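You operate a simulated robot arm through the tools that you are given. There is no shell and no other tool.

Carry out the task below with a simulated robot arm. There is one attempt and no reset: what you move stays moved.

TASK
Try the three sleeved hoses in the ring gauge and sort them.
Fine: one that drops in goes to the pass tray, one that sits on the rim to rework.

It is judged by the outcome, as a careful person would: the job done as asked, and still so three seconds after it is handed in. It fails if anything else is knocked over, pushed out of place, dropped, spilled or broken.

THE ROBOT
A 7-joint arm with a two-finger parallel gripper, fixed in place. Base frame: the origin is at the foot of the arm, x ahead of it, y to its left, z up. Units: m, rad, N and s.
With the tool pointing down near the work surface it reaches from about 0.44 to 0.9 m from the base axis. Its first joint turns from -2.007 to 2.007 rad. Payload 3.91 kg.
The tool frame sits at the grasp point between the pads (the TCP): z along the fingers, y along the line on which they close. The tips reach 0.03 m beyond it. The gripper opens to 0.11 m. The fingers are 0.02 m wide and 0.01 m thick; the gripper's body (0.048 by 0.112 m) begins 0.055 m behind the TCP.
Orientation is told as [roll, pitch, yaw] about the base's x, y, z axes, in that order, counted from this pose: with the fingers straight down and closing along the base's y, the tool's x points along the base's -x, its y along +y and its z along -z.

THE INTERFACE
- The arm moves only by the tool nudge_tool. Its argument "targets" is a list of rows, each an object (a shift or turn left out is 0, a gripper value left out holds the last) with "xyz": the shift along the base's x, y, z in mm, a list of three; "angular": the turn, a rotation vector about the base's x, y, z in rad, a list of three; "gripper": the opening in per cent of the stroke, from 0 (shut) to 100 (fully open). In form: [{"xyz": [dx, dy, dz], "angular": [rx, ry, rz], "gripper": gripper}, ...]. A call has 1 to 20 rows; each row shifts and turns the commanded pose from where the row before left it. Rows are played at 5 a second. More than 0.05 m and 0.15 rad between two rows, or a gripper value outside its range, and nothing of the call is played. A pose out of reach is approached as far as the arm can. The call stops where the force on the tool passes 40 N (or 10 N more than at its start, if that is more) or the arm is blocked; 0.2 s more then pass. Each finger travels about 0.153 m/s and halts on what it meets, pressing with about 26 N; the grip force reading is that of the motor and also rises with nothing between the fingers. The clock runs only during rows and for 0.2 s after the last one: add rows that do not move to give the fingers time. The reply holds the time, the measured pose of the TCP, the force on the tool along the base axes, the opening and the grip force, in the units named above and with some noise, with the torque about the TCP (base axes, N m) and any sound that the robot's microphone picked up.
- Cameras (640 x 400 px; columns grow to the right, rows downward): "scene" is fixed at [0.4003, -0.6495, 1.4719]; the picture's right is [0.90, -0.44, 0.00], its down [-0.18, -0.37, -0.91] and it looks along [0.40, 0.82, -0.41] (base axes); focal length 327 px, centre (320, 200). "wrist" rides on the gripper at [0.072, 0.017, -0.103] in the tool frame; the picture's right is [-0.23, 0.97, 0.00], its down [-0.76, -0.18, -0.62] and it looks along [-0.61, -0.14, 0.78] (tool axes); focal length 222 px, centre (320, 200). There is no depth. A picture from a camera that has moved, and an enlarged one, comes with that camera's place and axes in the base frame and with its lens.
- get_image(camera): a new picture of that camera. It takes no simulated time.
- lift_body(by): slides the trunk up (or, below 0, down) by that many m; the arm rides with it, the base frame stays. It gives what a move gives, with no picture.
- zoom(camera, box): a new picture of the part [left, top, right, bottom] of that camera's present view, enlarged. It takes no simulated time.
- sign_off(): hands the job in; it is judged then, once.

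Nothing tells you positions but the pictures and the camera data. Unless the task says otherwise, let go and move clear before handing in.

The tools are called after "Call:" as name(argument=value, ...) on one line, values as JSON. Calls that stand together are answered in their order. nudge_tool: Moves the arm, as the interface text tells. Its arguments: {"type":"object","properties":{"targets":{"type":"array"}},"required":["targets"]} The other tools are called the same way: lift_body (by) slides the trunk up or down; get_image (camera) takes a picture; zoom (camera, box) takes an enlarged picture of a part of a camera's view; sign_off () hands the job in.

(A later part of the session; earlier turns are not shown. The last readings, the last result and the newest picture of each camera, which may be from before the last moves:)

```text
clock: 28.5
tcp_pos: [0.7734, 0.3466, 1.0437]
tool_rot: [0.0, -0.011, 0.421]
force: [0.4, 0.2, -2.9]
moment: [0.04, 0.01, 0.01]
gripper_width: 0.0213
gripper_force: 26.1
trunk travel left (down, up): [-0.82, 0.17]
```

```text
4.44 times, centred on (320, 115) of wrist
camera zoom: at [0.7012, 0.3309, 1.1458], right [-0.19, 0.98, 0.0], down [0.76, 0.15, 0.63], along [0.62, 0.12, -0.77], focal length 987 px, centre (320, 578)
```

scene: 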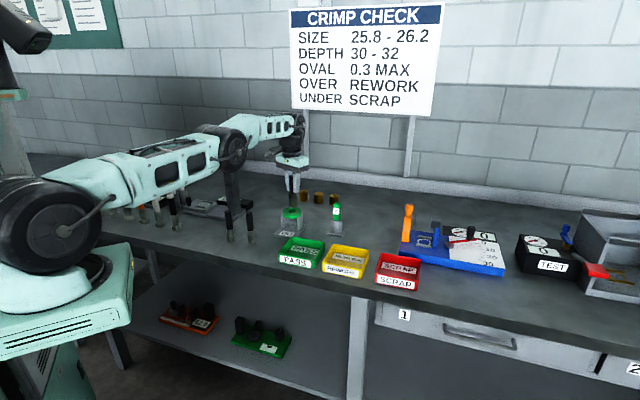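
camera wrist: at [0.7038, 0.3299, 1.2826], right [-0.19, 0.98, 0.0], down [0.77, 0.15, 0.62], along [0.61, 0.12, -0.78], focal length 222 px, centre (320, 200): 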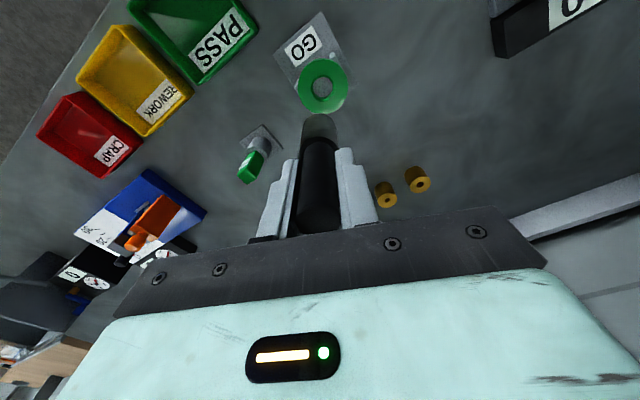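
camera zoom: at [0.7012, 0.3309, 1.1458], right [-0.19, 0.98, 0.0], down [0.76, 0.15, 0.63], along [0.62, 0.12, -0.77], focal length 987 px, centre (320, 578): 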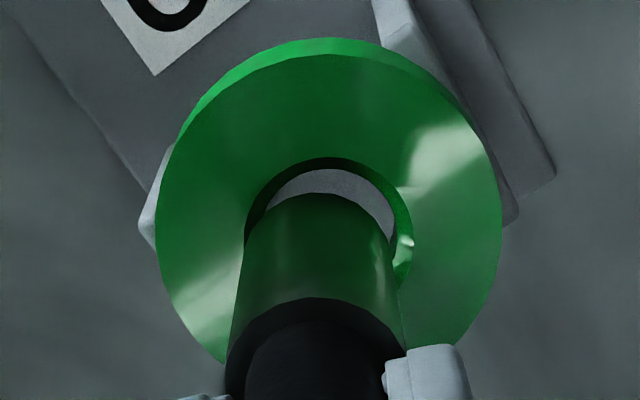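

Now the fore-aft alignment is within about 0.6 mm, and the hose needs about +1.7 mm sideways. I'll correct that and then lower in small steps toward the ring mouth.

Call:
nudge_tool(targets=[{"xyz": [-0.9, 1.6, 0]}, {"xyz": [0, 0, -3]}, {"xyz": [0, 0, -2]}, {"xyz": [0, 0, -2]}, {"xyz": [0, 0, 0]}])

Call:
zoom(camera="wrist", box=[260, 70, 380, 160])

Call:
zoom(camera="scene", box=[275, 190, 315, 230])

```text
clock: 29.7
tcp_pos: [0.774, 0.3476, 1.0379]
tool_rot: [-0.003, -0.013, 0.421]
force: [-0.1, -0.9, -2.3]
moment: [0.02, 0.02, 0.0]
gripper_width: 0.0216
gripper_force: 26.4
trunk travel left (down, up): [-0.82, 0.17]
```

```text
4.44 times, centred on (320, 115) of wrist
camera zoom: at [0.7, 0.3337, 1.1397], right [-0.19, 0.98, 0.0], down [0.76, 0.15, 0.63], along [0.62, 0.12, -0.77], focal length 987 px, centre (320, 578)
```

zoom: 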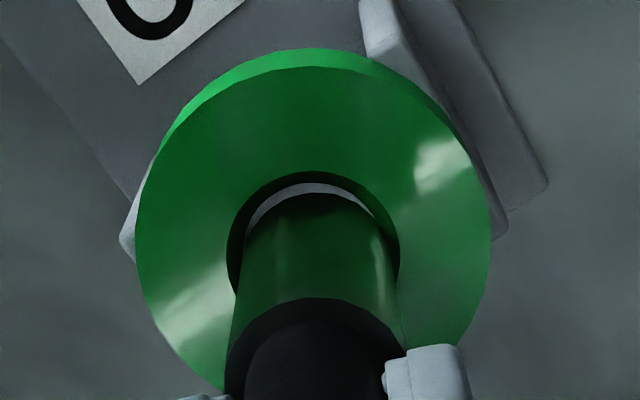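

```text
10.00 times, centred on (295, 210) of scene
camera zoom: at [0.4003, -0.6495, 1.4719], right [0.9, -0.44, 0.0], down [-0.18, -0.37, -0.91], along [0.4, 0.82, -0.41], focal length 3267 px, centre (570, 100)
```

zoom: 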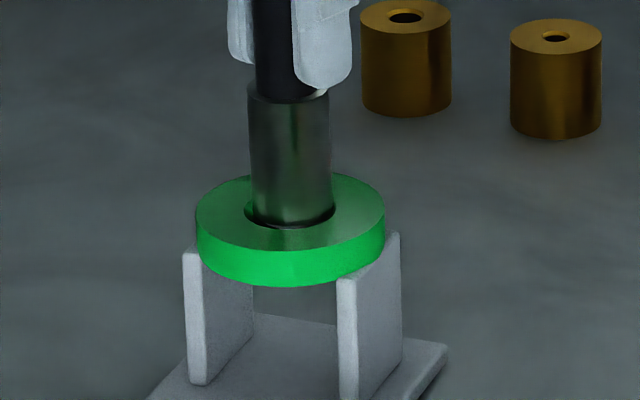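

Fore-aft is centred and the hose is about 0.9 mm too far +y. I'll take that out and lower another 4 mm while watching the force.

Call:
nudge_tool(targets=[{"xyz": [0.2, -0.9, 0]}, {"xyz": [0, 0, -1.5]}, {"xyz": [0, 0, -1.5]}, {"xyz": [0, 0, -1]}, {"xyz": [0, 0, 0]}])

Call:
zoom(camera="wrist", box=[260, 70, 380, 160])

Call:
zoom(camera="scene", box=[275, 190, 315, 230])

```text
clock: 30.9
tcp_pos: [0.7723, 0.3465, 1.0357]
tool_rot: [0.001, -0.016, 0.42]
force: [-4.1, 3.3, 16.1]
moment: [0.19, 0.26, 0.03]
gripper_width: 0.0216
gripper_force: 26.1
trunk travel left (down, up): [-0.82, 0.17]
```

```text
4.44 times, centred on (320, 115) of wrist
camera zoom: at [0.6983, 0.3321, 1.1377], right [-0.19, 0.98, 0.0], down [0.76, 0.14, 0.63], along [0.62, 0.12, -0.77], focal length 987 px, centre (320, 578)
```

zoom: 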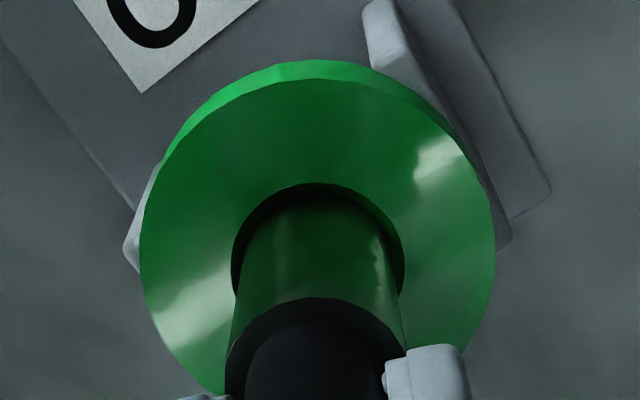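

```text
10.00 times, centred on (295, 210) of scene
camera zoom: at [0.4003, -0.6495, 1.4719], right [0.9, -0.44, 0.0], down [-0.18, -0.37, -0.91], along [0.4, 0.82, -0.41], focal length 3267 px, centre (570, 100)
```

zoom: 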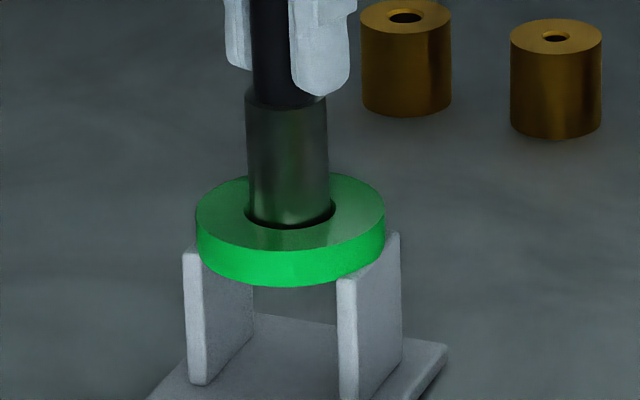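

Contact occurred at about the ring mouth, with Fz≈16 N, so the sleeve is on the rim. The side force says it is touching one side first, so I'll relieve that to be sure it's a size issue and not misalignment.

Call:
nudge_tool(targets=[{"xyz": [0, 0, 1]}, {"xyz": [-1, 0.8, 0]}, {"xyz": [0, 0, -0.5]}, {"xyz": [0, 0, -0.5]}, {"xyz": [0, 0, 0]}])

Call:
zoom(camera="wrist", box=[290, 90, 370, 150])

Call:
zoom(camera="scene", box=[275, 190, 315, 230])

```text
clock: 32.1
tcp_pos: [0.7703, 0.3461, 1.0343]
tool_rot: [-0.003, -0.013, 0.419]
force: [5.4, -1.4, 17.1]
moment: [-0.12, -0.23, 0.05]
gripper_width: 0.0214
gripper_force: 26.3
trunk travel left (down, up): [-0.82, 0.17]
```

```text
6.67 times, centred on (330, 120) of wrist
camera zoom: at [0.6978, 0.3326, 1.1369], right [-0.19, 0.98, 0.0], down [0.76, 0.14, 0.63], along [0.62, 0.12, -0.77], focal length 1481 px, centre (253, 733)
```

zoom: 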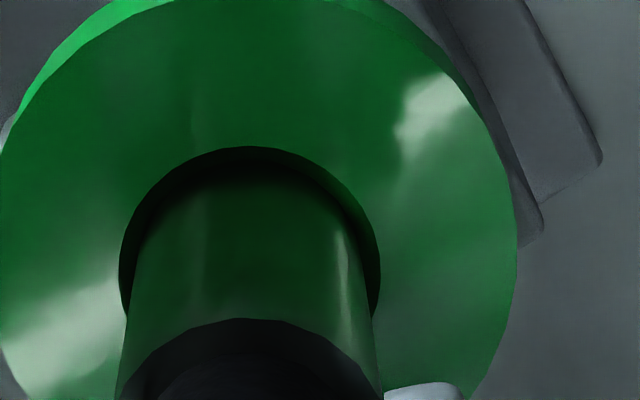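

```text
10.00 times, centred on (295, 210) of scene
camera zoom: at [0.4003, -0.6495, 1.4719], right [0.9, -0.44, 0.0], down [-0.18, -0.37, -0.91], along [0.4, 0.82, -0.41], focal length 3267 px, centre (570, 100)
```

zoom: 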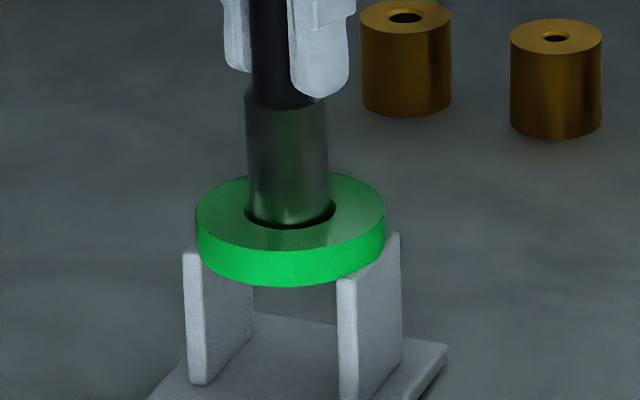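

The side force flipped sign, so the centre lies between the two positions and the sleeve still won't enter. I'll go to the midpoint, ease the preload and loosen the fingers slightly, still guarding the hose, so it can drop under its own weight if it fits.

Call:
nudge_tool(targets=[{"xyz": [0, 0, 1]}, {"xyz": [0.5, -0.35, 0]}, {"xyz": [0, 0, -0.5]}, {"xyz": [0, 0, 0], "gripper": 20.5}, {"gripper": 22}, {"gripper": 24}, {"gripper": 24}, {"gripper": 24}])

Call:
zoom(camera="wrist", box=[260, 90, 380, 240])

Call:
zoom(camera="scene", box=[275, 180, 325, 230])

```text
clock: 33.9
tcp_pos: [0.7716, 0.3478, 1.0338]
tool_rot: [0.002, -0.012, 0.421]
force: [-0.3, -0.4, -0.3]
moment: [0.01, 0.01, -0.02]
gripper_width: 0.026
gripper_force: 0.1
trunk travel left (down, up): [-0.82, 0.17]
```

```text
2.67 times, centred on (320, 165) of wrist
camera zoom: at [0.6984, 0.3329, 1.1358], right [-0.19, 0.98, 0.0], down [0.76, 0.15, 0.63], along [0.62, 0.12, -0.77], focal length 592 px, centre (320, 293)
```

zoom: 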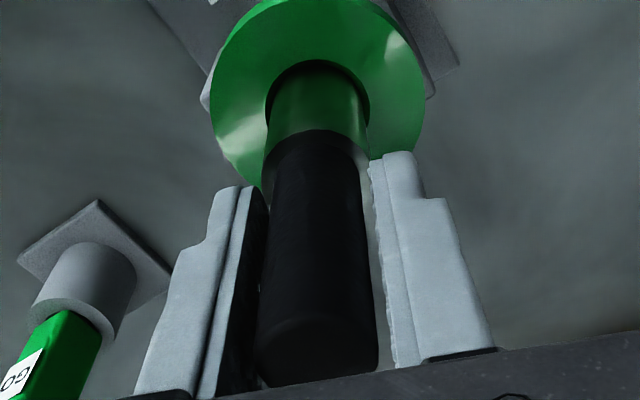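

```text
8.00 times, centred on (300, 205) of scene
camera zoom: at [0.4003, -0.6495, 1.4719], right [0.9, -0.44, 0.0], down [-0.18, -0.37, -0.91], along [0.4, 0.82, -0.41], focal length 2613 px, centre (480, 160)
```

zoom: 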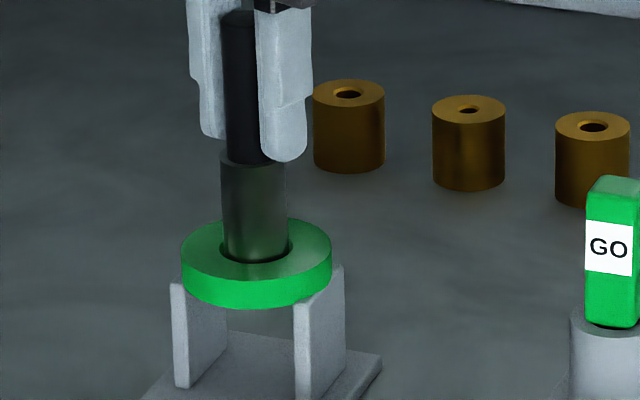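

Released within the finger guard, C sits on the rim and doesn't drop, so it goes to REWORK. I'll regrip it, lift clear and retract inward before heading to the tray.

Call:
nudge_tool(targets=[{"gripper": 20}, {"gripper": 10}, {"gripper": 10}, {"gripper": 10}, {"xyz": [0, 0, 5]}, {"xyz": [0, 0, 10]}, {"xyz": [0, 0, 20]}, {"xyz": [0, 0, 30]}, {"xyz": [-10, -5, 15], "angular": [-0.0049, 0.0109, 0]}, {"xyz": [0, 0, 0]}])

Call:
zoom(camera="scene", box=[260, 160, 360, 240])

```text
clock: 36.1
tcp_pos: [0.7619, 0.3416, 1.1118]
tool_rot: [0.0, -0.002, 0.42]
force: [0.3, 0.5, -1.5]
moment: [0.0, 0.01, 0.01]
gripper_width: 0.0213
gripper_force: 26.2
trunk travel left (down, up): [-0.82, 0.17]
```

```text
5.00 times, centred on (310, 200) of scene
camera zoom: at [0.4003, -0.6495, 1.4719], right [0.9, -0.44, 0.0], down [-0.18, -0.37, -0.91], along [0.4, 0.82, -0.41], focal length 1633 px, centre (370, 200)
```

zoom: 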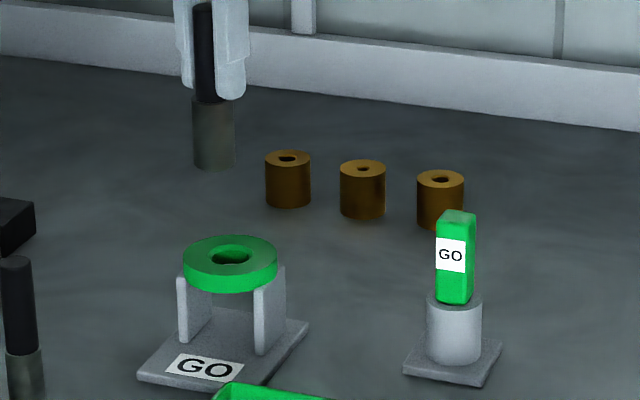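

The ring is undisturbed. I'll carry C at height toward the REWORK tray, staying inboard of the plug gauge, and stop above it to check.

Call:
nudge_tool(targets=[{"xyz": [-6, -25, 0]}, {"xyz": [-6, -33, 0]}, {"xyz": [-4, -33, 0]}, {"xyz": [10, -35, 0]}, {"xyz": [12, -35, 0]}, {"xyz": [12, -35, 0]}, {"xyz": [15, -33, 0]}, {"xyz": [15, -25, 0]}, {"xyz": [9, -15, 0]}, {"xyz": [0, 0, 0]}, {"xyz": [0, 0, 0]}])

Call:
get_image(camera="wrist")

Call:
zoom(camera="scene", box=[280, 150, 440, 300])

```text
clock: 38.5
tcp_pos: [0.8192, 0.073, 1.1137]
tool_rot: [0.0, 0.0, 0.421]
force: [-0.2, -0.2, -1.4]
moment: [0.02, 0.01, 0.04]
gripper_width: 0.0213
gripper_force: 26.4
trunk travel left (down, up): [-0.82, 0.17]
```

```text
taken
camera wrist: at [0.7473, 0.0593, 1.2167], right [-0.19, 0.98, 0.0], down [0.77, 0.15, 0.62], along [0.61, 0.12, -0.78], focal length 222 px, centre (320, 200)
```

wrist: 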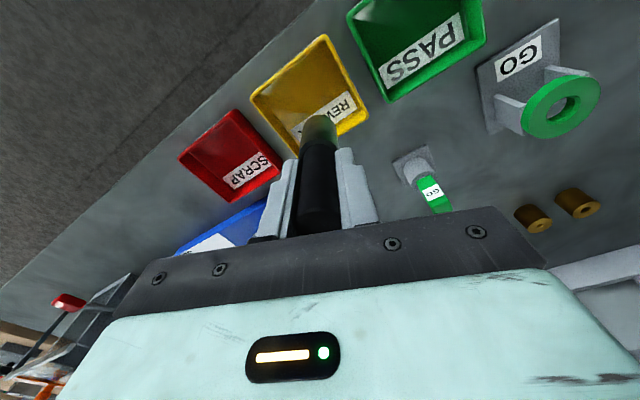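

```text
2.67 times, centred on (360, 225) of scene
camera zoom: at [0.4003, -0.6495, 1.4719], right [0.9, -0.44, 0.0], down [-0.18, -0.37, -0.91], along [0.4, 0.82, -0.41], focal length 871 px, centre (213, 133)
```

zoom: 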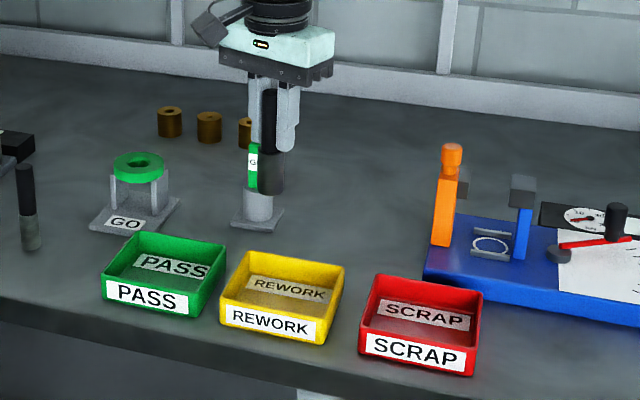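

I'm above the REWORK area. I'll zoom to check where the hose will land relative to the tray walls.

Call:
zoom(camera="wrist", box=[230, 20, 390, 170])

```text
2.67 times, centred on (310, 95) of wrist
camera zoom: at [0.7473, 0.0593, 1.2167], right [-0.19, 0.98, 0.0], down [0.77, 0.15, 0.62], along [0.61, 0.12, -0.78], focal length 592 px, centre (347, 480)
```

zoom: 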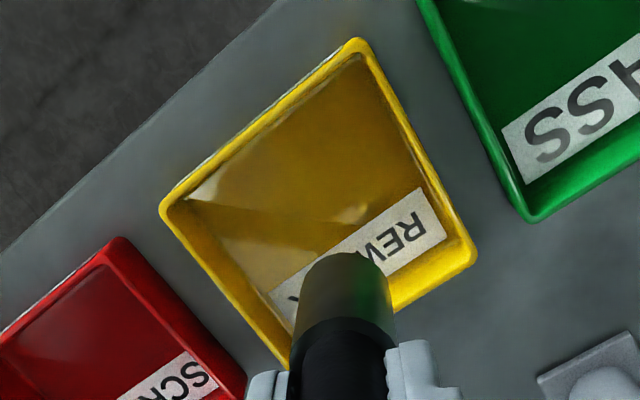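

The tray corners from the wrist camera agree with the scene estimate (centre ≈ (0.838, 0.064)). The hose will land well inside, so I'll lower most of the way now.

Call:
nudge_tool(targets=[{"xyz": [0, 0, -30]}, {"xyz": [0, 0, -35]}, {"xyz": [0, 0, -35]}, {"xyz": [0, 0, -20]}, {"xyz": [0, 0, -12]}, {"xyz": [0, 0, 0]}, {"xyz": [0, 0, 0]}])

Call:
zoom(camera="wrist", box=[230, 20, 410, 170])

Call:
zoom(camera="scene", box=[300, 190, 400, 290])

```text
clock: 40.1
tcp_pos: [0.8185, 0.0716, 0.9834]
tool_rot: [-0.001, 0.001, 0.42]
force: [-0.5, 0.5, -3.3]
moment: [-0.01, 0.03, 0.01]
gripper_width: 0.0217
gripper_force: 25.2
trunk travel left (down, up): [-0.82, 0.17]
```

```text
2.67 times, centred on (320, 95) of wrist
camera zoom: at [0.746, 0.0579, 1.0856], right [-0.19, 0.98, 0.0], down [0.77, 0.15, 0.62], along [0.61, 0.12, -0.78], focal length 592 px, centre (320, 480)
```

zoom: 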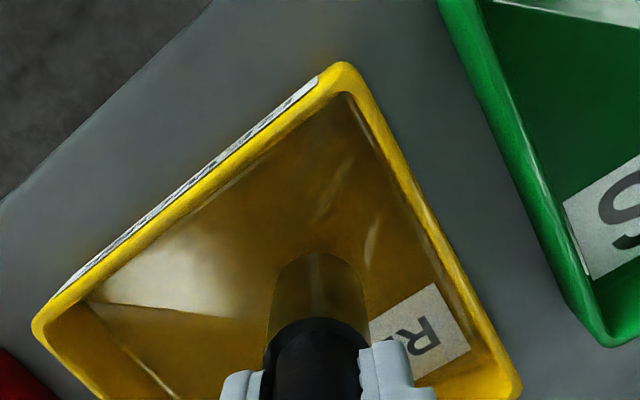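

```text
4.00 times, centred on (350, 240) of scene
camera zoom: at [0.4003, -0.6495, 1.4719], right [0.9, -0.44, 0.0], down [-0.18, -0.37, -0.91], along [0.4, 0.82, -0.41], focal length 1307 px, centre (200, 40)
```

zoom: 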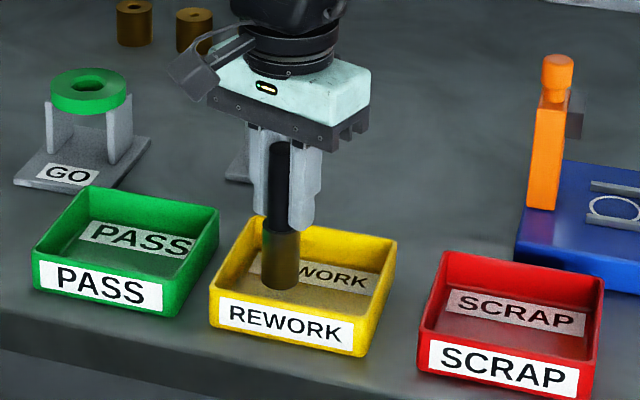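

The hose hangs inside the tray walls with clearance. I'll lower in small steps until it touches the floor.

Call:
nudge_tool(targets=[{"xyz": [0, 0, -4]}, {"xyz": [0, 0, -3]}, {"xyz": [0, 0, -2]}, {"xyz": [0, 0, -2]}, {"xyz": [0, 0, 0]}])

```text
clock: 41.3
tcp_pos: [0.8194, 0.0714, 0.9716]
tool_rot: [0.0, 0.001, 0.421]
force: [0.4, 1.2, -2.8]
moment: [0.03, 0.0, 0.01]
gripper_width: 0.0216
gripper_force: 25.8
trunk travel left (down, up): [-0.82, 0.17]
```

Call:
nudge_tool(targets=[{"xyz": [0, 0, -1.5]}, {"xyz": [0, 0, -1.5]}, {"xyz": [0, 0, 0]}])

Call:
zoom(camera="scene", box=[320, 220, 380, 280])

```text
clock: 42.1
tcp_pos: [0.8196, 0.0724, 0.9696]
tool_rot: [0.0, -0.003, 0.417]
force: [0.0, 0.1, 1.7]
moment: [-0.04, -0.05, -0.02]
gripper_width: 0.0217
gripper_force: 26.4
trunk travel left (down, up): [-0.82, 0.17]
```

```text
6.67 times, centred on (350, 250) of scene
camera zoom: at [0.4003, -0.6495, 1.4719], right [0.9, -0.44, 0.0], down [-0.18, -0.37, -0.91], along [0.4, 0.82, -0.41], focal length 2178 px, centre (120, -133)
```

zoom: 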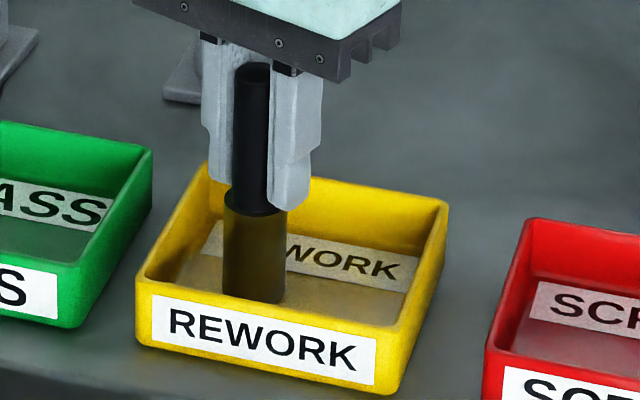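

The hose is resting on the tray floor (the force went from −2.8 to +1.7 N). I'll open gently and back straight up.

Call:
nudge_tool(targets=[{"gripper": 21}, {"gripper": 24}, {"gripper": 30}, {"gripper": 40}, {"gripper": 45}, {"xyz": [0, 0, 15]}, {"xyz": [0, 0, 30]}, {"xyz": [0, 0, 40]}, {"xyz": [0, 0, 45]}, {"xyz": [0, 0, 20]}, {"xyz": [0, 0, 0]}])

Call:
zoom(camera="scene", box=[280, 150, 440, 300])

Call:
get_image(camera="wrist")

```text
clock: 44.5
tcp_pos: [0.8175, 0.0739, 1.1188]
tool_rot: [-0.001, 0.0, 0.42]
force: [-0.4, -0.4, -0.6]
moment: [0.01, 0.01, 0.02]
gripper_width: 0.0497
gripper_force: 0.1
trunk travel left (down, up): [-0.82, 0.17]
```

```text
2.67 times, centred on (360, 225) of scene
camera zoom: at [0.4003, -0.6495, 1.4719], right [0.9, -0.44, 0.0], down [-0.18, -0.37, -0.91], along [0.4, 0.82, -0.41], focal length 871 px, centre (213, 133)
```

zoom: 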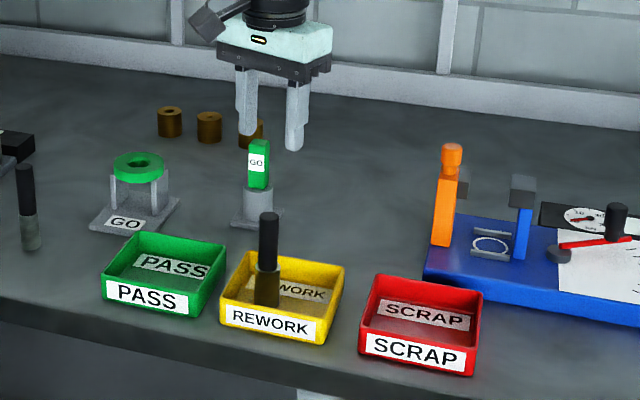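

```text
taken
camera wrist: at [0.7452, 0.0603, 1.2215], right [-0.19, 0.98, 0.0], down [0.77, 0.15, 0.62], along [0.61, 0.12, -0.78], focal length 222 px, centre (320, 200)
```

wrist: 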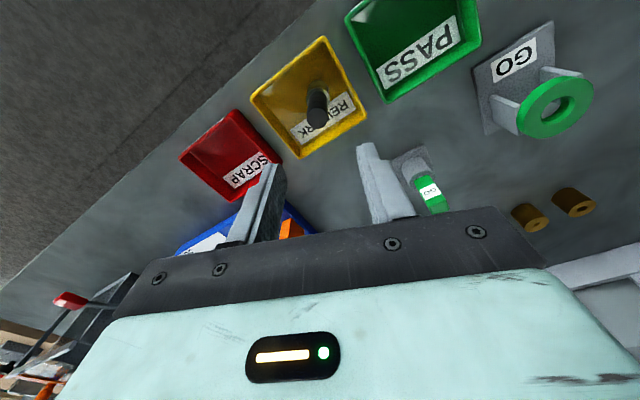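

C stands free in REWORK and nothing else has moved. Next is hose B, near (0.611, 0.321). I'll grasp it about 5 mm outboard of the TCP to gain reach at the ring, so I'm moving above it now.

Call:
nudge_tool(targets=[{"xyz": [-20, 23, 0]}, {"xyz": [-30, 35, 0]}, {"xyz": [-30, 35, 0]}, {"xyz": [-30, 35, 0]}, {"xyz": [-30, 35, 0]}, {"xyz": [-30, 35, 0]}, {"xyz": [-25, 29, 0]}, {"xyz": [-16, 18, 0]}, {"xyz": [0, 0, 0]}, {"xyz": [0, 0, 0]}])

Call:
get_image(camera="wrist")

Call:
zoom(camera="wrist", box=[260, 40, 420, 160])

Call:
get_image(camera="scene")

```text
clock: 46.7
tcp_pos: [0.6072, 0.3183, 1.1215]
tool_rot: [0.0, -0.001, 0.42]
force: [-0.5, -0.2, 0.2]
moment: [0.0, 0.02, -0.02]
gripper_width: 0.0495
gripper_force: 0.0
trunk travel left (down, up): [-0.82, 0.17]
```

```text
taken
camera wrist: at [0.5347, 0.3041, 1.2243], right [-0.19, 0.98, 0.0], down [0.77, 0.15, 0.62], along [0.61, 0.12, -0.78], focal length 222 px, centre (320, 200)
```

wrist: 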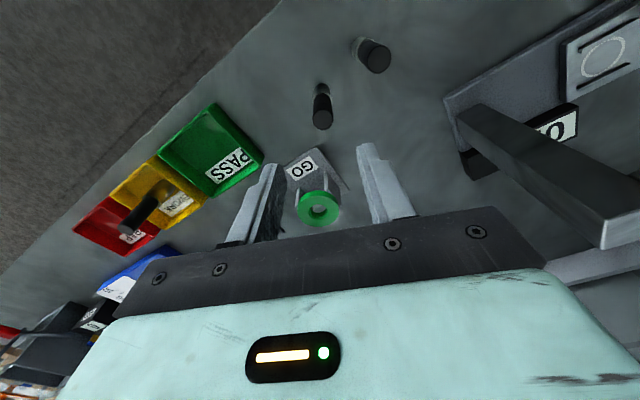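

```text
3.33 times, centred on (340, 100) of wrist
camera zoom: at [0.5347, 0.3041, 1.2243], right [-0.19, 0.98, 0.0], down [0.77, 0.15, 0.62], along [0.61, 0.12, -0.78], focal length 740 px, centre (253, 533)
```

zoom: 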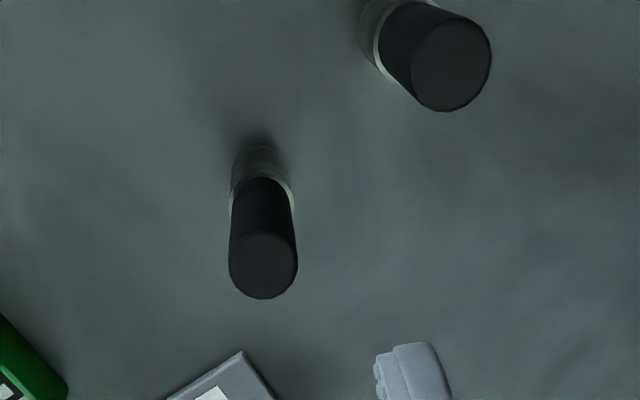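

```text
taken
```

scene: 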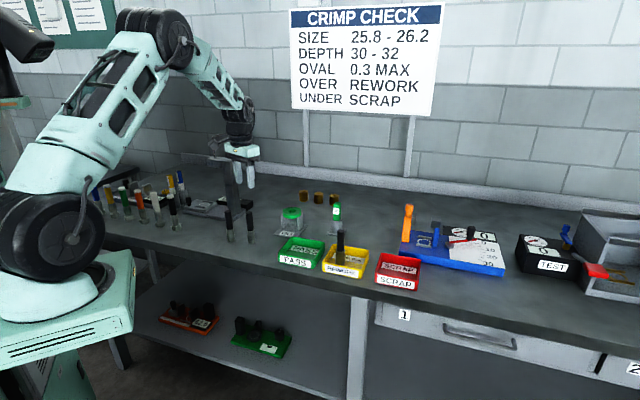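

B's top centre is at (0.612, 0.322). I'll shift slightly in y so it lies on the pad line about 5 mm outboard, then descend around it.

Call:
nudge_tool(targets=[{"xyz": [0, 2.8, 0]}, {"xyz": [0, 0, -35]}, {"xyz": [0, 0, -35]}, {"xyz": [0, 0, -35]}, {"xyz": [0, 0, -30]}, {"xyz": [0, 0, -21]}, {"xyz": [0, 0, 0]}, {"xyz": [0, 0, 0]}])

Call:
get_image(camera="wrist")

Call:
zoom(camera="scene", box=[200, 150, 340, 260])

```text
clock: 48.5
tcp_pos: [0.6073, 0.3231, 0.9655]
tool_rot: [0.0, 0.0, 0.422]
force: [-0.2, 0.2, 0.1]
moment: [-0.02, -0.01, 0.0]
gripper_width: 0.0495
gripper_force: 0.1
trunk travel left (down, up): [-0.82, 0.17]
```

```text
taken
camera wrist: at [0.5352, 0.3084, 1.0676], right [-0.19, 0.98, 0.0], down [0.77, 0.15, 0.62], along [0.61, 0.12, -0.78], focal length 222 px, centre (320, 200)
```

wrist: 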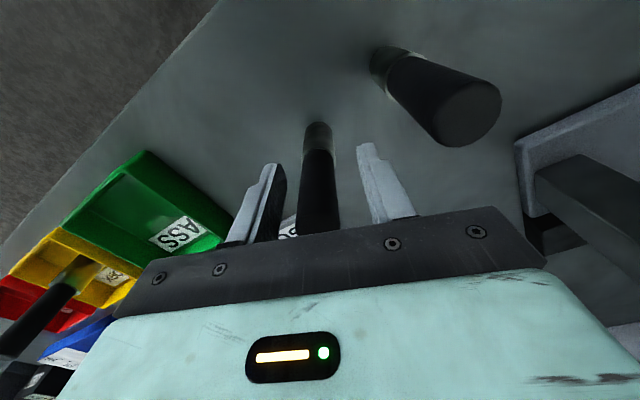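

```text
3.64 times, centred on (270, 205) of scene
camera zoom: at [0.4003, -0.6495, 1.4719], right [0.9, -0.44, 0.0], down [-0.18, -0.37, -0.91], along [0.4, 0.82, -0.41], focal length 1188 px, centre (502, 182)
```

zoom: 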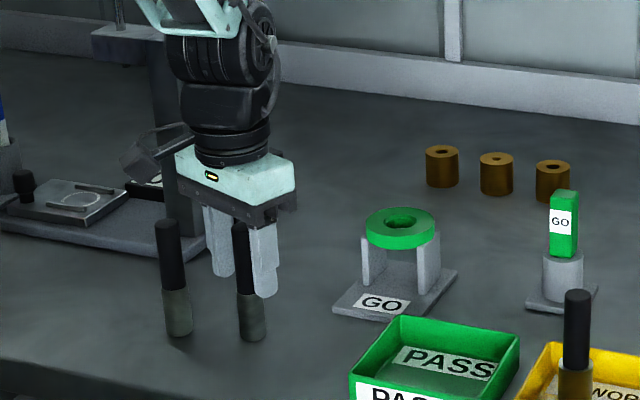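

B is between the fingers, and A is clear of the nearer finger. Closing on B.

Call:
nudge_tool(targets=[{"gripper": 35}, {"gripper": 26}, {"gripper": 21}, {"gripper": 10}, {"gripper": 10}, {"gripper": 10}])

Call:
zoom(camera="scene", box=[210, 180, 310, 260])

```text
clock: 49.9
tcp_pos: [0.6079, 0.322, 0.964]
tool_rot: [-0.001, -0.001, 0.423]
force: [-0.2, 0.0, -0.4]
moment: [-0.01, -0.13, -0.02]
gripper_width: 0.0217
gripper_force: 26.1
trunk travel left (down, up): [-0.82, 0.17]
```

```text
5.00 times, centred on (260, 220) of scene
camera zoom: at [0.4003, -0.6495, 1.4719], right [0.9, -0.44, 0.0], down [-0.18, -0.37, -0.91], along [0.4, 0.82, -0.41], focal length 1633 px, centre (620, 100)
```

zoom: 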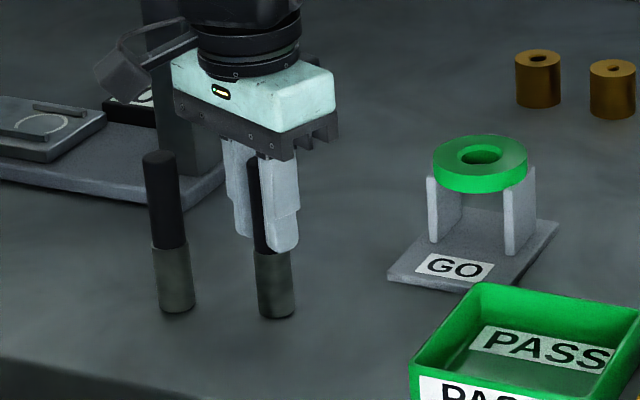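

Gripped at 21.7 mm. I'll lift B straight up and then carry it over to the ring.

Call:
nudge_tool(targets=[{"xyz": [0, 0, 10]}, {"xyz": [0, 0, 25]}, {"xyz": [0, 0, 35]}, {"xyz": [0, 0, 35]}, {"xyz": [0, 0, 18]}, {"xyz": [25, 4, 0]}, {"xyz": [35, 5, 0]}, {"xyz": [40, 6, 0]}, {"xyz": [35, 5, 0]}, {"xyz": [18, 3, 0]}, {"xyz": [6, 0.5, 0]}, {"xyz": [0, 0, 0]}, {"xyz": [0, 0, 0]}])

Call:
zoom(camera="wrist", box=[250, 60, 400, 240])

Call:
zoom(camera="scene", box=[220, 150, 340, 250])

```text
clock: 52.7
tcp_pos: [0.7673, 0.3456, 1.0857]
tool_rot: [0.001, 0.001, 0.419]
force: [-1.1, 0.0, -1.7]
moment: [0.0, 0.02, 0.0]
gripper_width: 0.0212
gripper_force: 25.9
trunk travel left (down, up): [-0.82, 0.17]
```

```text
2.22 times, centred on (325, 150) of wrist
camera zoom: at [0.6936, 0.3312, 1.1881], right [-0.19, 0.98, 0.0], down [0.77, 0.15, 0.62], along [0.61, 0.12, -0.78], focal length 494 px, centre (309, 311)
```

zoom: 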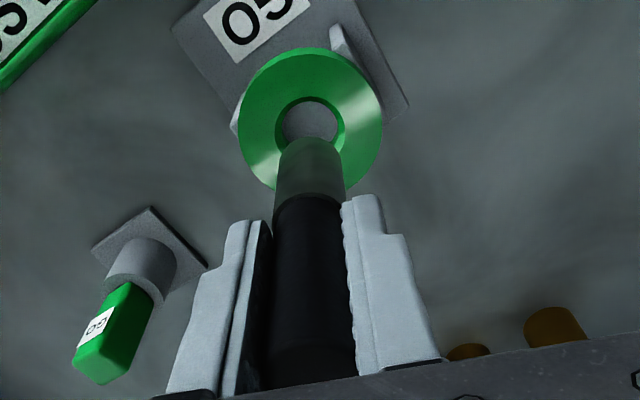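

```text
4.00 times, centred on (280, 200) of scene
camera zoom: at [0.4003, -0.6495, 1.4719], right [0.9, -0.44, 0.0], down [-0.18, -0.37, -0.91], along [0.4, 0.82, -0.41], focal length 1307 px, centre (480, 200)
```

zoom: 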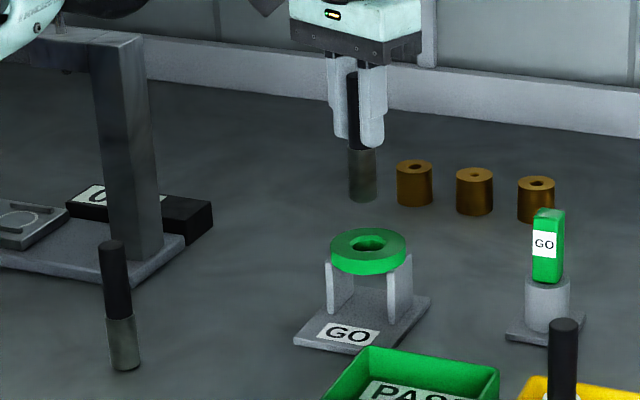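

B hangs vertical with the ring just below. I'll lower to about 12 mm above the ring and measure the alignment.

Call:
nudge_tool(targets=[{"xyz": [1, 0, -15]}, {"xyz": [0, 0, -15]}, {"xyz": [0, 0, -11]}, {"xyz": [0, 0, 0]}, {"xyz": [0, 0, 0]}])

Call:
zoom(camera="wrist", box=[260, 70, 380, 160])

Call:
zoom(camera="scene", box=[275, 190, 315, 230])

```text
clock: 53.9
tcp_pos: [0.7674, 0.3457, 1.0426]
tool_rot: [0.0, -0.001, 0.42]
force: [-0.4, -0.8, -2.1]
moment: [-0.02, 0.03, 0.02]
gripper_width: 0.0216
gripper_force: 25.6
trunk travel left (down, up): [-0.82, 0.17]
```

```text
4.44 times, centred on (320, 115) of wrist
camera zoom: at [0.6956, 0.3317, 1.1459], right [-0.19, 0.98, 0.0], down [0.77, 0.15, 0.62], along [0.61, 0.12, -0.78], focal length 987 px, centre (320, 578)
```

zoom: 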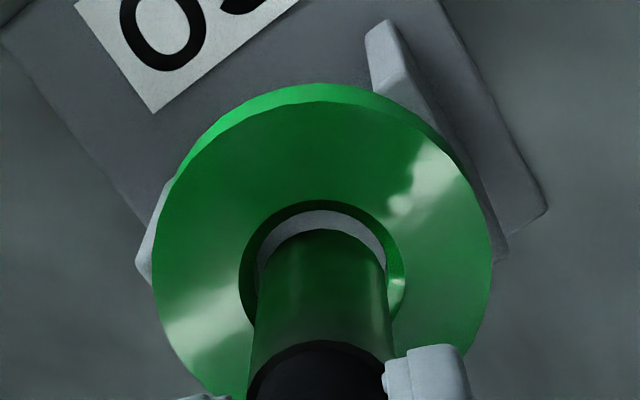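

```text
10.00 times, centred on (295, 210) of scene
camera zoom: at [0.4003, -0.6495, 1.4719], right [0.9, -0.44, 0.0], down [-0.18, -0.37, -0.91], along [0.4, 0.82, -0.41], focal length 3267 px, centre (570, 100)
```

zoom: 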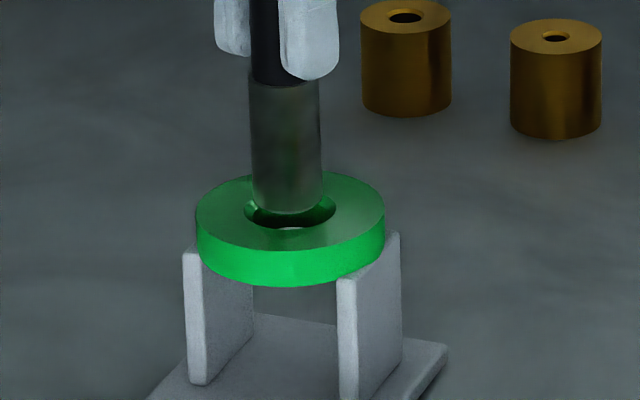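

B's sleeve is clearly slimmer (about 26 mm). Using C's contact to calibrate, the alignment is within about 0.5 mm, so I'll lower slowly into the ring mouth with force checks.

Call:
nudge_tool(targets=[{"xyz": [0.4, 0.2, 0]}, {"xyz": [0, 0, -3]}, {"xyz": [0, 0, -2]}, {"xyz": [0, 0, -1.5]}, {"xyz": [0, 0, -1.5]}, {"xyz": [0, 0, 0]}])

Call:
zoom(camera="wrist", box=[260, 70, 380, 160])

Call:
zoom(camera="scene", box=[275, 190, 315, 230])

```text
clock: 55.3
tcp_pos: [0.7674, 0.3438, 1.0361]
tool_rot: [0.0, 0.0, 0.418]
force: [-0.3, 0.1, -3.2]
moment: [0.0, 0.02, 0.03]
gripper_width: 0.0213
gripper_force: 26.5
trunk travel left (down, up): [-0.82, 0.17]
```

```text
4.44 times, centred on (320, 115) of wrist
camera zoom: at [0.6963, 0.3302, 1.1391], right [-0.19, 0.98, 0.0], down [0.77, 0.15, 0.62], along [0.61, 0.12, -0.78], focal length 987 px, centre (320, 578)
```

zoom: 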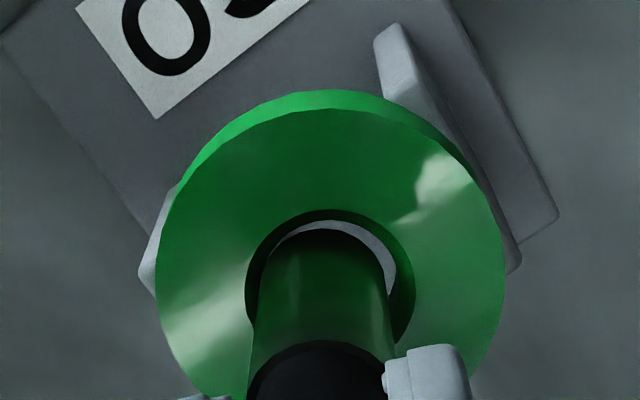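

```text
10.00 times, centred on (295, 210) of scene
camera zoom: at [0.4003, -0.6495, 1.4719], right [0.9, -0.44, 0.0], down [-0.18, -0.37, -0.91], along [0.4, 0.82, -0.41], focal length 3267 px, centre (570, 100)
```

zoom: 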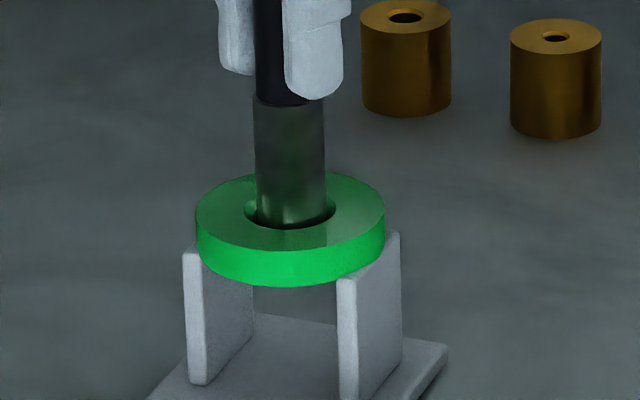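

There's no contact yet and the forward position is right. The hose reads about 1 mm short in +y, so I'll nudge that and continue down.

Call:
nudge_tool(targets=[{"xyz": [-0.2, 1.0, 0]}, {"xyz": [0, 0, -1]}, {"xyz": [0, 0, -1]}, {"xyz": [0, 0, -1]}, {"xyz": [0, 0, 0]}])

Call:
zoom(camera="wrist", box=[260, 70, 380, 160])

Call:
zoom(camera="scene", box=[275, 190, 315, 230])

```text
clock: 56.5
tcp_pos: [0.7698, 0.3455, 1.0323]
tool_rot: [0.0, 0.002, 0.42]
force: [0.2, -0.3, -2.5]
moment: [0.01, -0.02, -0.01]
gripper_width: 0.0215
gripper_force: 26.1
trunk travel left (down, up): [-0.82, 0.17]
```

```text
4.44 times, centred on (320, 115) of wrist
camera zoom: at [0.6967, 0.331, 1.1359], right [-0.19, 0.98, 0.0], down [0.77, 0.15, 0.62], along [0.61, 0.12, -0.78], focal length 987 px, centre (320, 578)
```

zoom: 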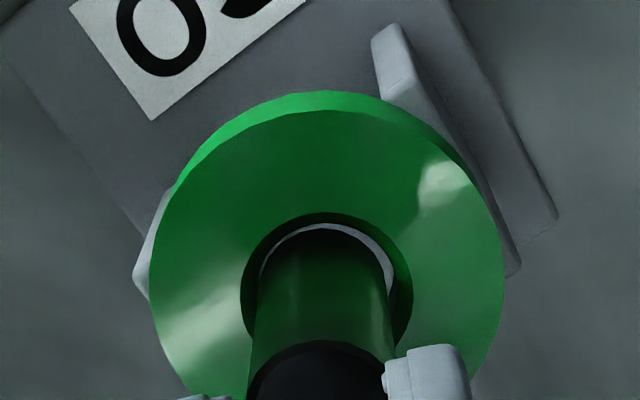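

```text
10.00 times, centred on (295, 210) of scene
camera zoom: at [0.4003, -0.6495, 1.4719], right [0.9, -0.44, 0.0], down [-0.18, -0.37, -0.91], along [0.4, 0.82, -0.41], focal length 3267 px, centre (570, 100)
```

zoom: 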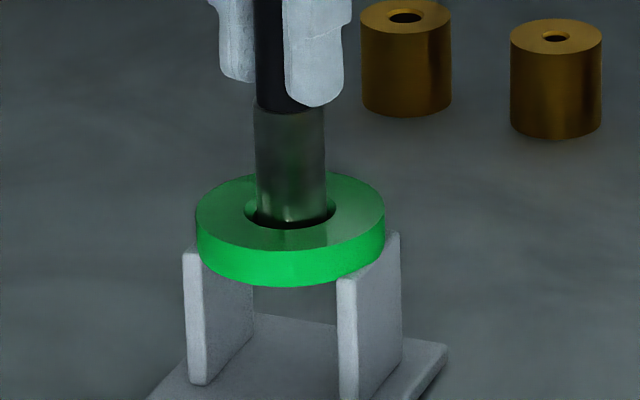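

The mouth and sleeve now look concentric to within about 0.5 mm. Continuing down in 1 mm steps.

Call:
nudge_tool(targets=[{"xyz": [-0.4, 0.4, -1]}, {"xyz": [0, 0, -1]}, {"xyz": [0, 0, -1]}, {"xyz": [0, 0, 0]}])

Call:
zoom(camera="scene", box=[275, 190, 315, 230])

Call:
zoom(camera="wrist", box=[260, 70, 380, 160])

```text
clock: 57.5
tcp_pos: [0.7688, 0.3458, 1.0305]
tool_rot: [0.001, 0.001, 0.419]
force: [-0.8, 0.5, -2.8]
moment: [0.0, 0.03, -0.01]
gripper_width: 0.0215
gripper_force: 25.8
trunk travel left (down, up): [-0.82, 0.17]
```

```text
10.00 times, centred on (295, 210) of scene
camera zoom: at [0.4003, -0.6495, 1.4719], right [0.9, -0.44, 0.0], down [-0.18, -0.37, -0.91], along [0.4, 0.82, -0.41], focal length 3267 px, centre (570, 100)
```

zoom: 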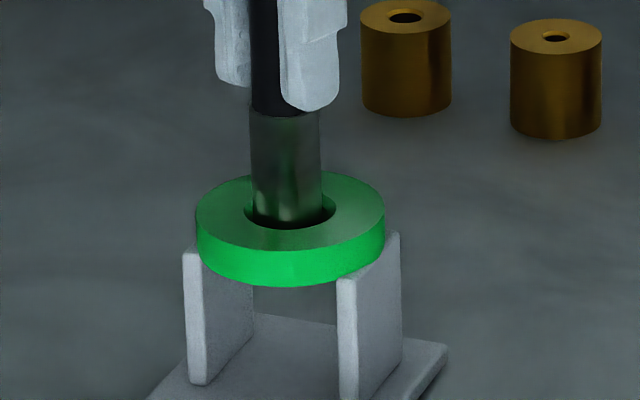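

```text
4.44 times, centred on (320, 115) of wrist
camera zoom: at [0.6955, 0.3324, 1.1339], right [-0.19, 0.98, 0.0], down [0.77, 0.15, 0.62], along [0.61, 0.12, -0.78], focal length 987 px, centre (320, 578)
```

zoom: 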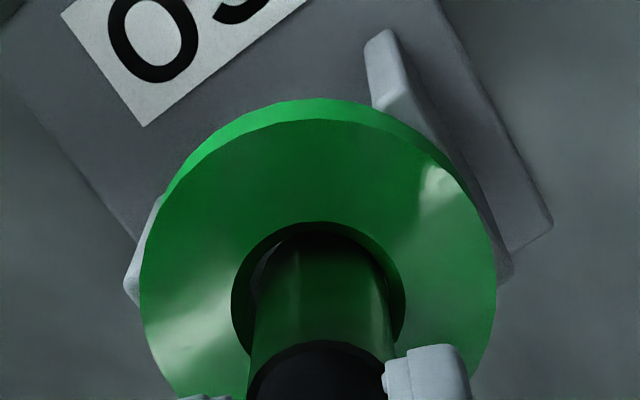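

Still no contact, but this step drifted slightly. I'll correct +0.8 mm in x and −0.6 mm in y and keep going down gently.

Call:
nudge_tool(targets=[{"xyz": [0.8, -0.6, 0]}, {"xyz": [0, 0, -1]}, {"xyz": [0, 0, -1]}, {"xyz": [0, 0, 0]}])

Call:
zoom(camera="scene", box=[275, 190, 315, 230])

Call:
zoom(camera="wrist", box=[290, 100, 370, 160])

```text
clock: 58.5
tcp_pos: [0.7678, 0.3455, 1.0262]
tool_rot: [0.0, 0.001, 0.421]
force: [-0.2, -0.2, -2.3]
moment: [-0.01, 0.0, 0.01]
gripper_width: 0.0212
gripper_force: 25.8
trunk travel left (down, up): [-0.82, 0.17]
```

```text
10.00 times, centred on (295, 210) of scene
camera zoom: at [0.4003, -0.6495, 1.4719], right [0.9, -0.44, 0.0], down [-0.18, -0.37, -0.91], along [0.4, 0.82, -0.41], focal length 3267 px, centre (570, 100)
```

zoom: 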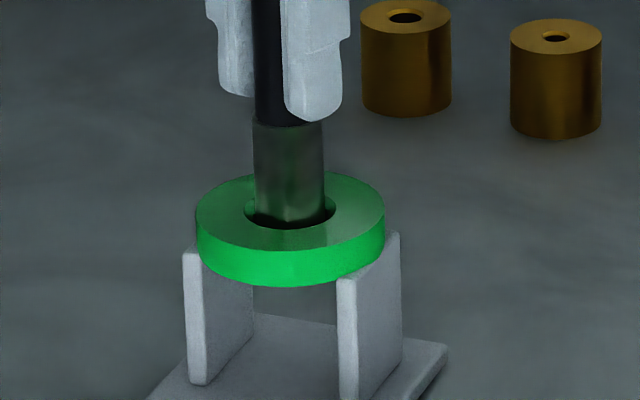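

```text
6.67 times, centred on (330, 130) of wrist
camera zoom: at [0.6962, 0.3316, 1.1302], right [-0.19, 0.98, 0.0], down [0.77, 0.15, 0.62], along [0.61, 0.12, -0.78], focal length 1481 px, centre (253, 667)
```

zoom: 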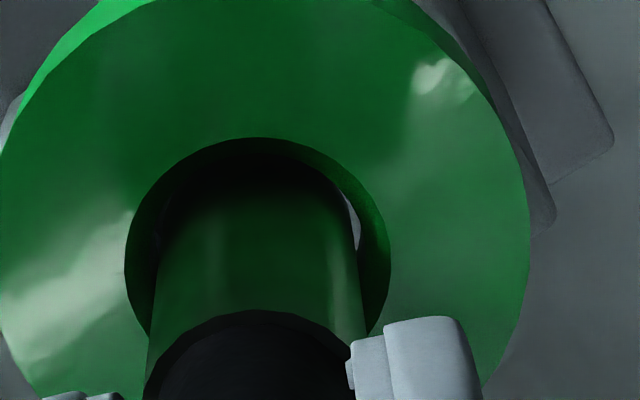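

It's entering the bore with no force, and there are slim gaps on both sides. I'll lower further to confirm it passes through the ring.

Call:
nudge_tool(targets=[{"xyz": [0, 0, -1.5]}, {"xyz": [0, 0, -1.5]}, {"xyz": [0, 0, -1.5]}, {"xyz": [0, 0, -1.5]}, {"xyz": [0, 0, 0]}])

Call:
zoom(camera="scene", box=[275, 190, 315, 230])

Call:
zoom(camera="wrist", box=[290, 100, 370, 160])

```text
clock: 59.7
tcp_pos: [0.7685, 0.3457, 1.0221]
tool_rot: [0.0, 0.001, 0.423]
force: [0.0, -0.4, -3.4]
moment: [-0.01, 0.02, 0.01]
gripper_width: 0.0215
gripper_force: 26.2
trunk travel left (down, up): [-0.82, 0.17]
```

```text
10.00 times, centred on (295, 210) of scene
camera zoom: at [0.4003, -0.6495, 1.4719], right [0.9, -0.44, 0.0], down [-0.18, -0.37, -0.91], along [0.4, 0.82, -0.41], focal length 3267 px, centre (570, 100)
```

zoom: 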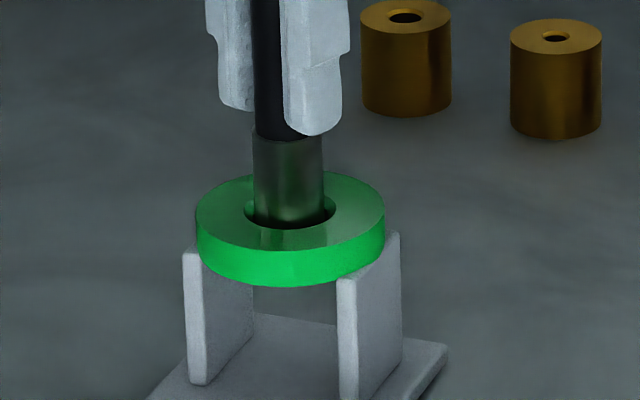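

```text
6.67 times, centred on (330, 130) of wrist
camera zoom: at [0.696, 0.3316, 1.1247], right [-0.19, 0.98, 0.0], down [0.77, 0.15, 0.62], along [0.61, 0.12, -0.78], focal length 1481 px, centre (253, 667)
```

zoom: 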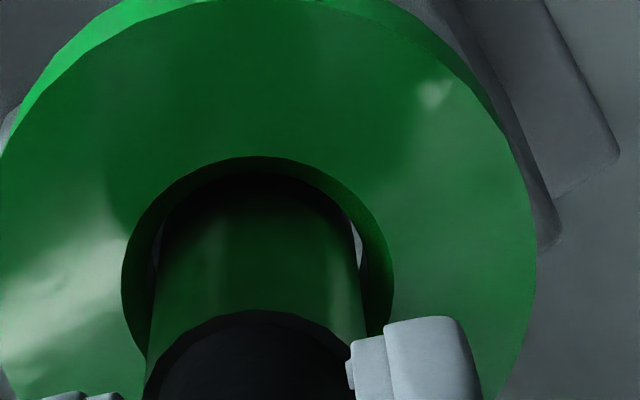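

B slides in with no force and is now through most of the ring's thickness. I'll lower more to make sure the whole sleeve passes, watching the force and the fingertip-to-ring clearance.

Call:
nudge_tool(targets=[{"xyz": [0, 0, -2]}, {"xyz": [0, 0, -2]}, {"xyz": [0, 0, -2]}, {"xyz": [0, 0, -2]}, {"xyz": [0, 0, -2]}, {"xyz": [0, 0, -2]}, {"xyz": [0, 0, 0]}])

Call:
zoom(camera="scene", box=[275, 190, 315, 230])

Call:
zoom(camera="wrist", box=[260, 90, 380, 190])

```text
clock: 61.3
tcp_pos: [0.768, 0.3452, 1.0103]
tool_rot: [-0.001, -0.001, 0.42]
force: [1.1, 0.6, -2.5]
moment: [0.01, 0.02, 0.02]
gripper_width: 0.0213
gripper_force: 25.7
trunk travel left (down, up): [-0.82, 0.17]
```

```text
10.00 times, centred on (295, 210) of scene
camera zoom: at [0.4003, -0.6495, 1.4719], right [0.9, -0.44, 0.0], down [-0.18, -0.37, -0.91], along [0.4, 0.82, -0.41], focal length 3267 px, centre (570, 100)
```

zoom: 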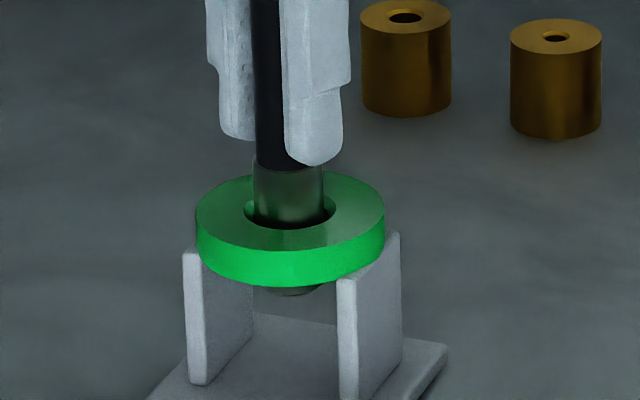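

```text
4.00 times, centred on (320, 140) of wrist
camera zoom: at [0.6958, 0.3315, 1.1131], right [-0.19, 0.98, 0.0], down [0.77, 0.15, 0.62], along [0.61, 0.12, -0.78], focal length 888 px, centre (320, 440)
```

zoom: 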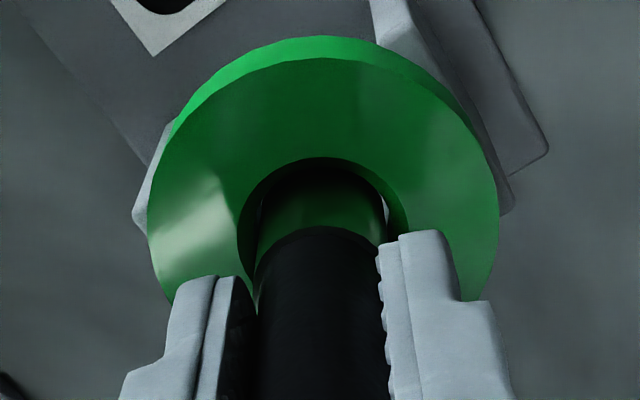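

The sleeve is emerging below the ring, so B fits. I'll lower another 10 mm to check nearly the whole sleeve length.

Call:
nudge_tool(targets=[{"xyz": [0, 0, -2]}, {"xyz": [0, 0, -2]}, {"xyz": [0, 0, -2]}, {"xyz": [0, 0, -2]}, {"xyz": [0, 0, -2]}, {"xyz": [0, 0, 0]}])

Call:
zoom(camera="scene", box=[275, 190, 315, 230])

```text
clock: 62.7
tcp_pos: [0.7683, 0.3441, 0.9994]
tool_rot: [0.001, 0.001, 0.419]
force: [-0.1, 0.6, -2.7]
moment: [0.01, -0.01, 0.01]
gripper_width: 0.0216
gripper_force: 26.1
trunk travel left (down, up): [-0.82, 0.17]
```

```text
10.00 times, centred on (295, 210) of scene
camera zoom: at [0.4003, -0.6495, 1.4719], right [0.9, -0.44, 0.0], down [-0.18, -0.37, -0.91], along [0.4, 0.82, -0.41], focal length 3267 px, centre (570, 100)
```

zoom: 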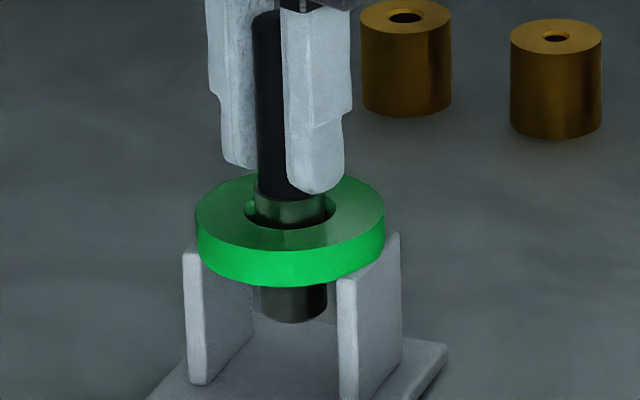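

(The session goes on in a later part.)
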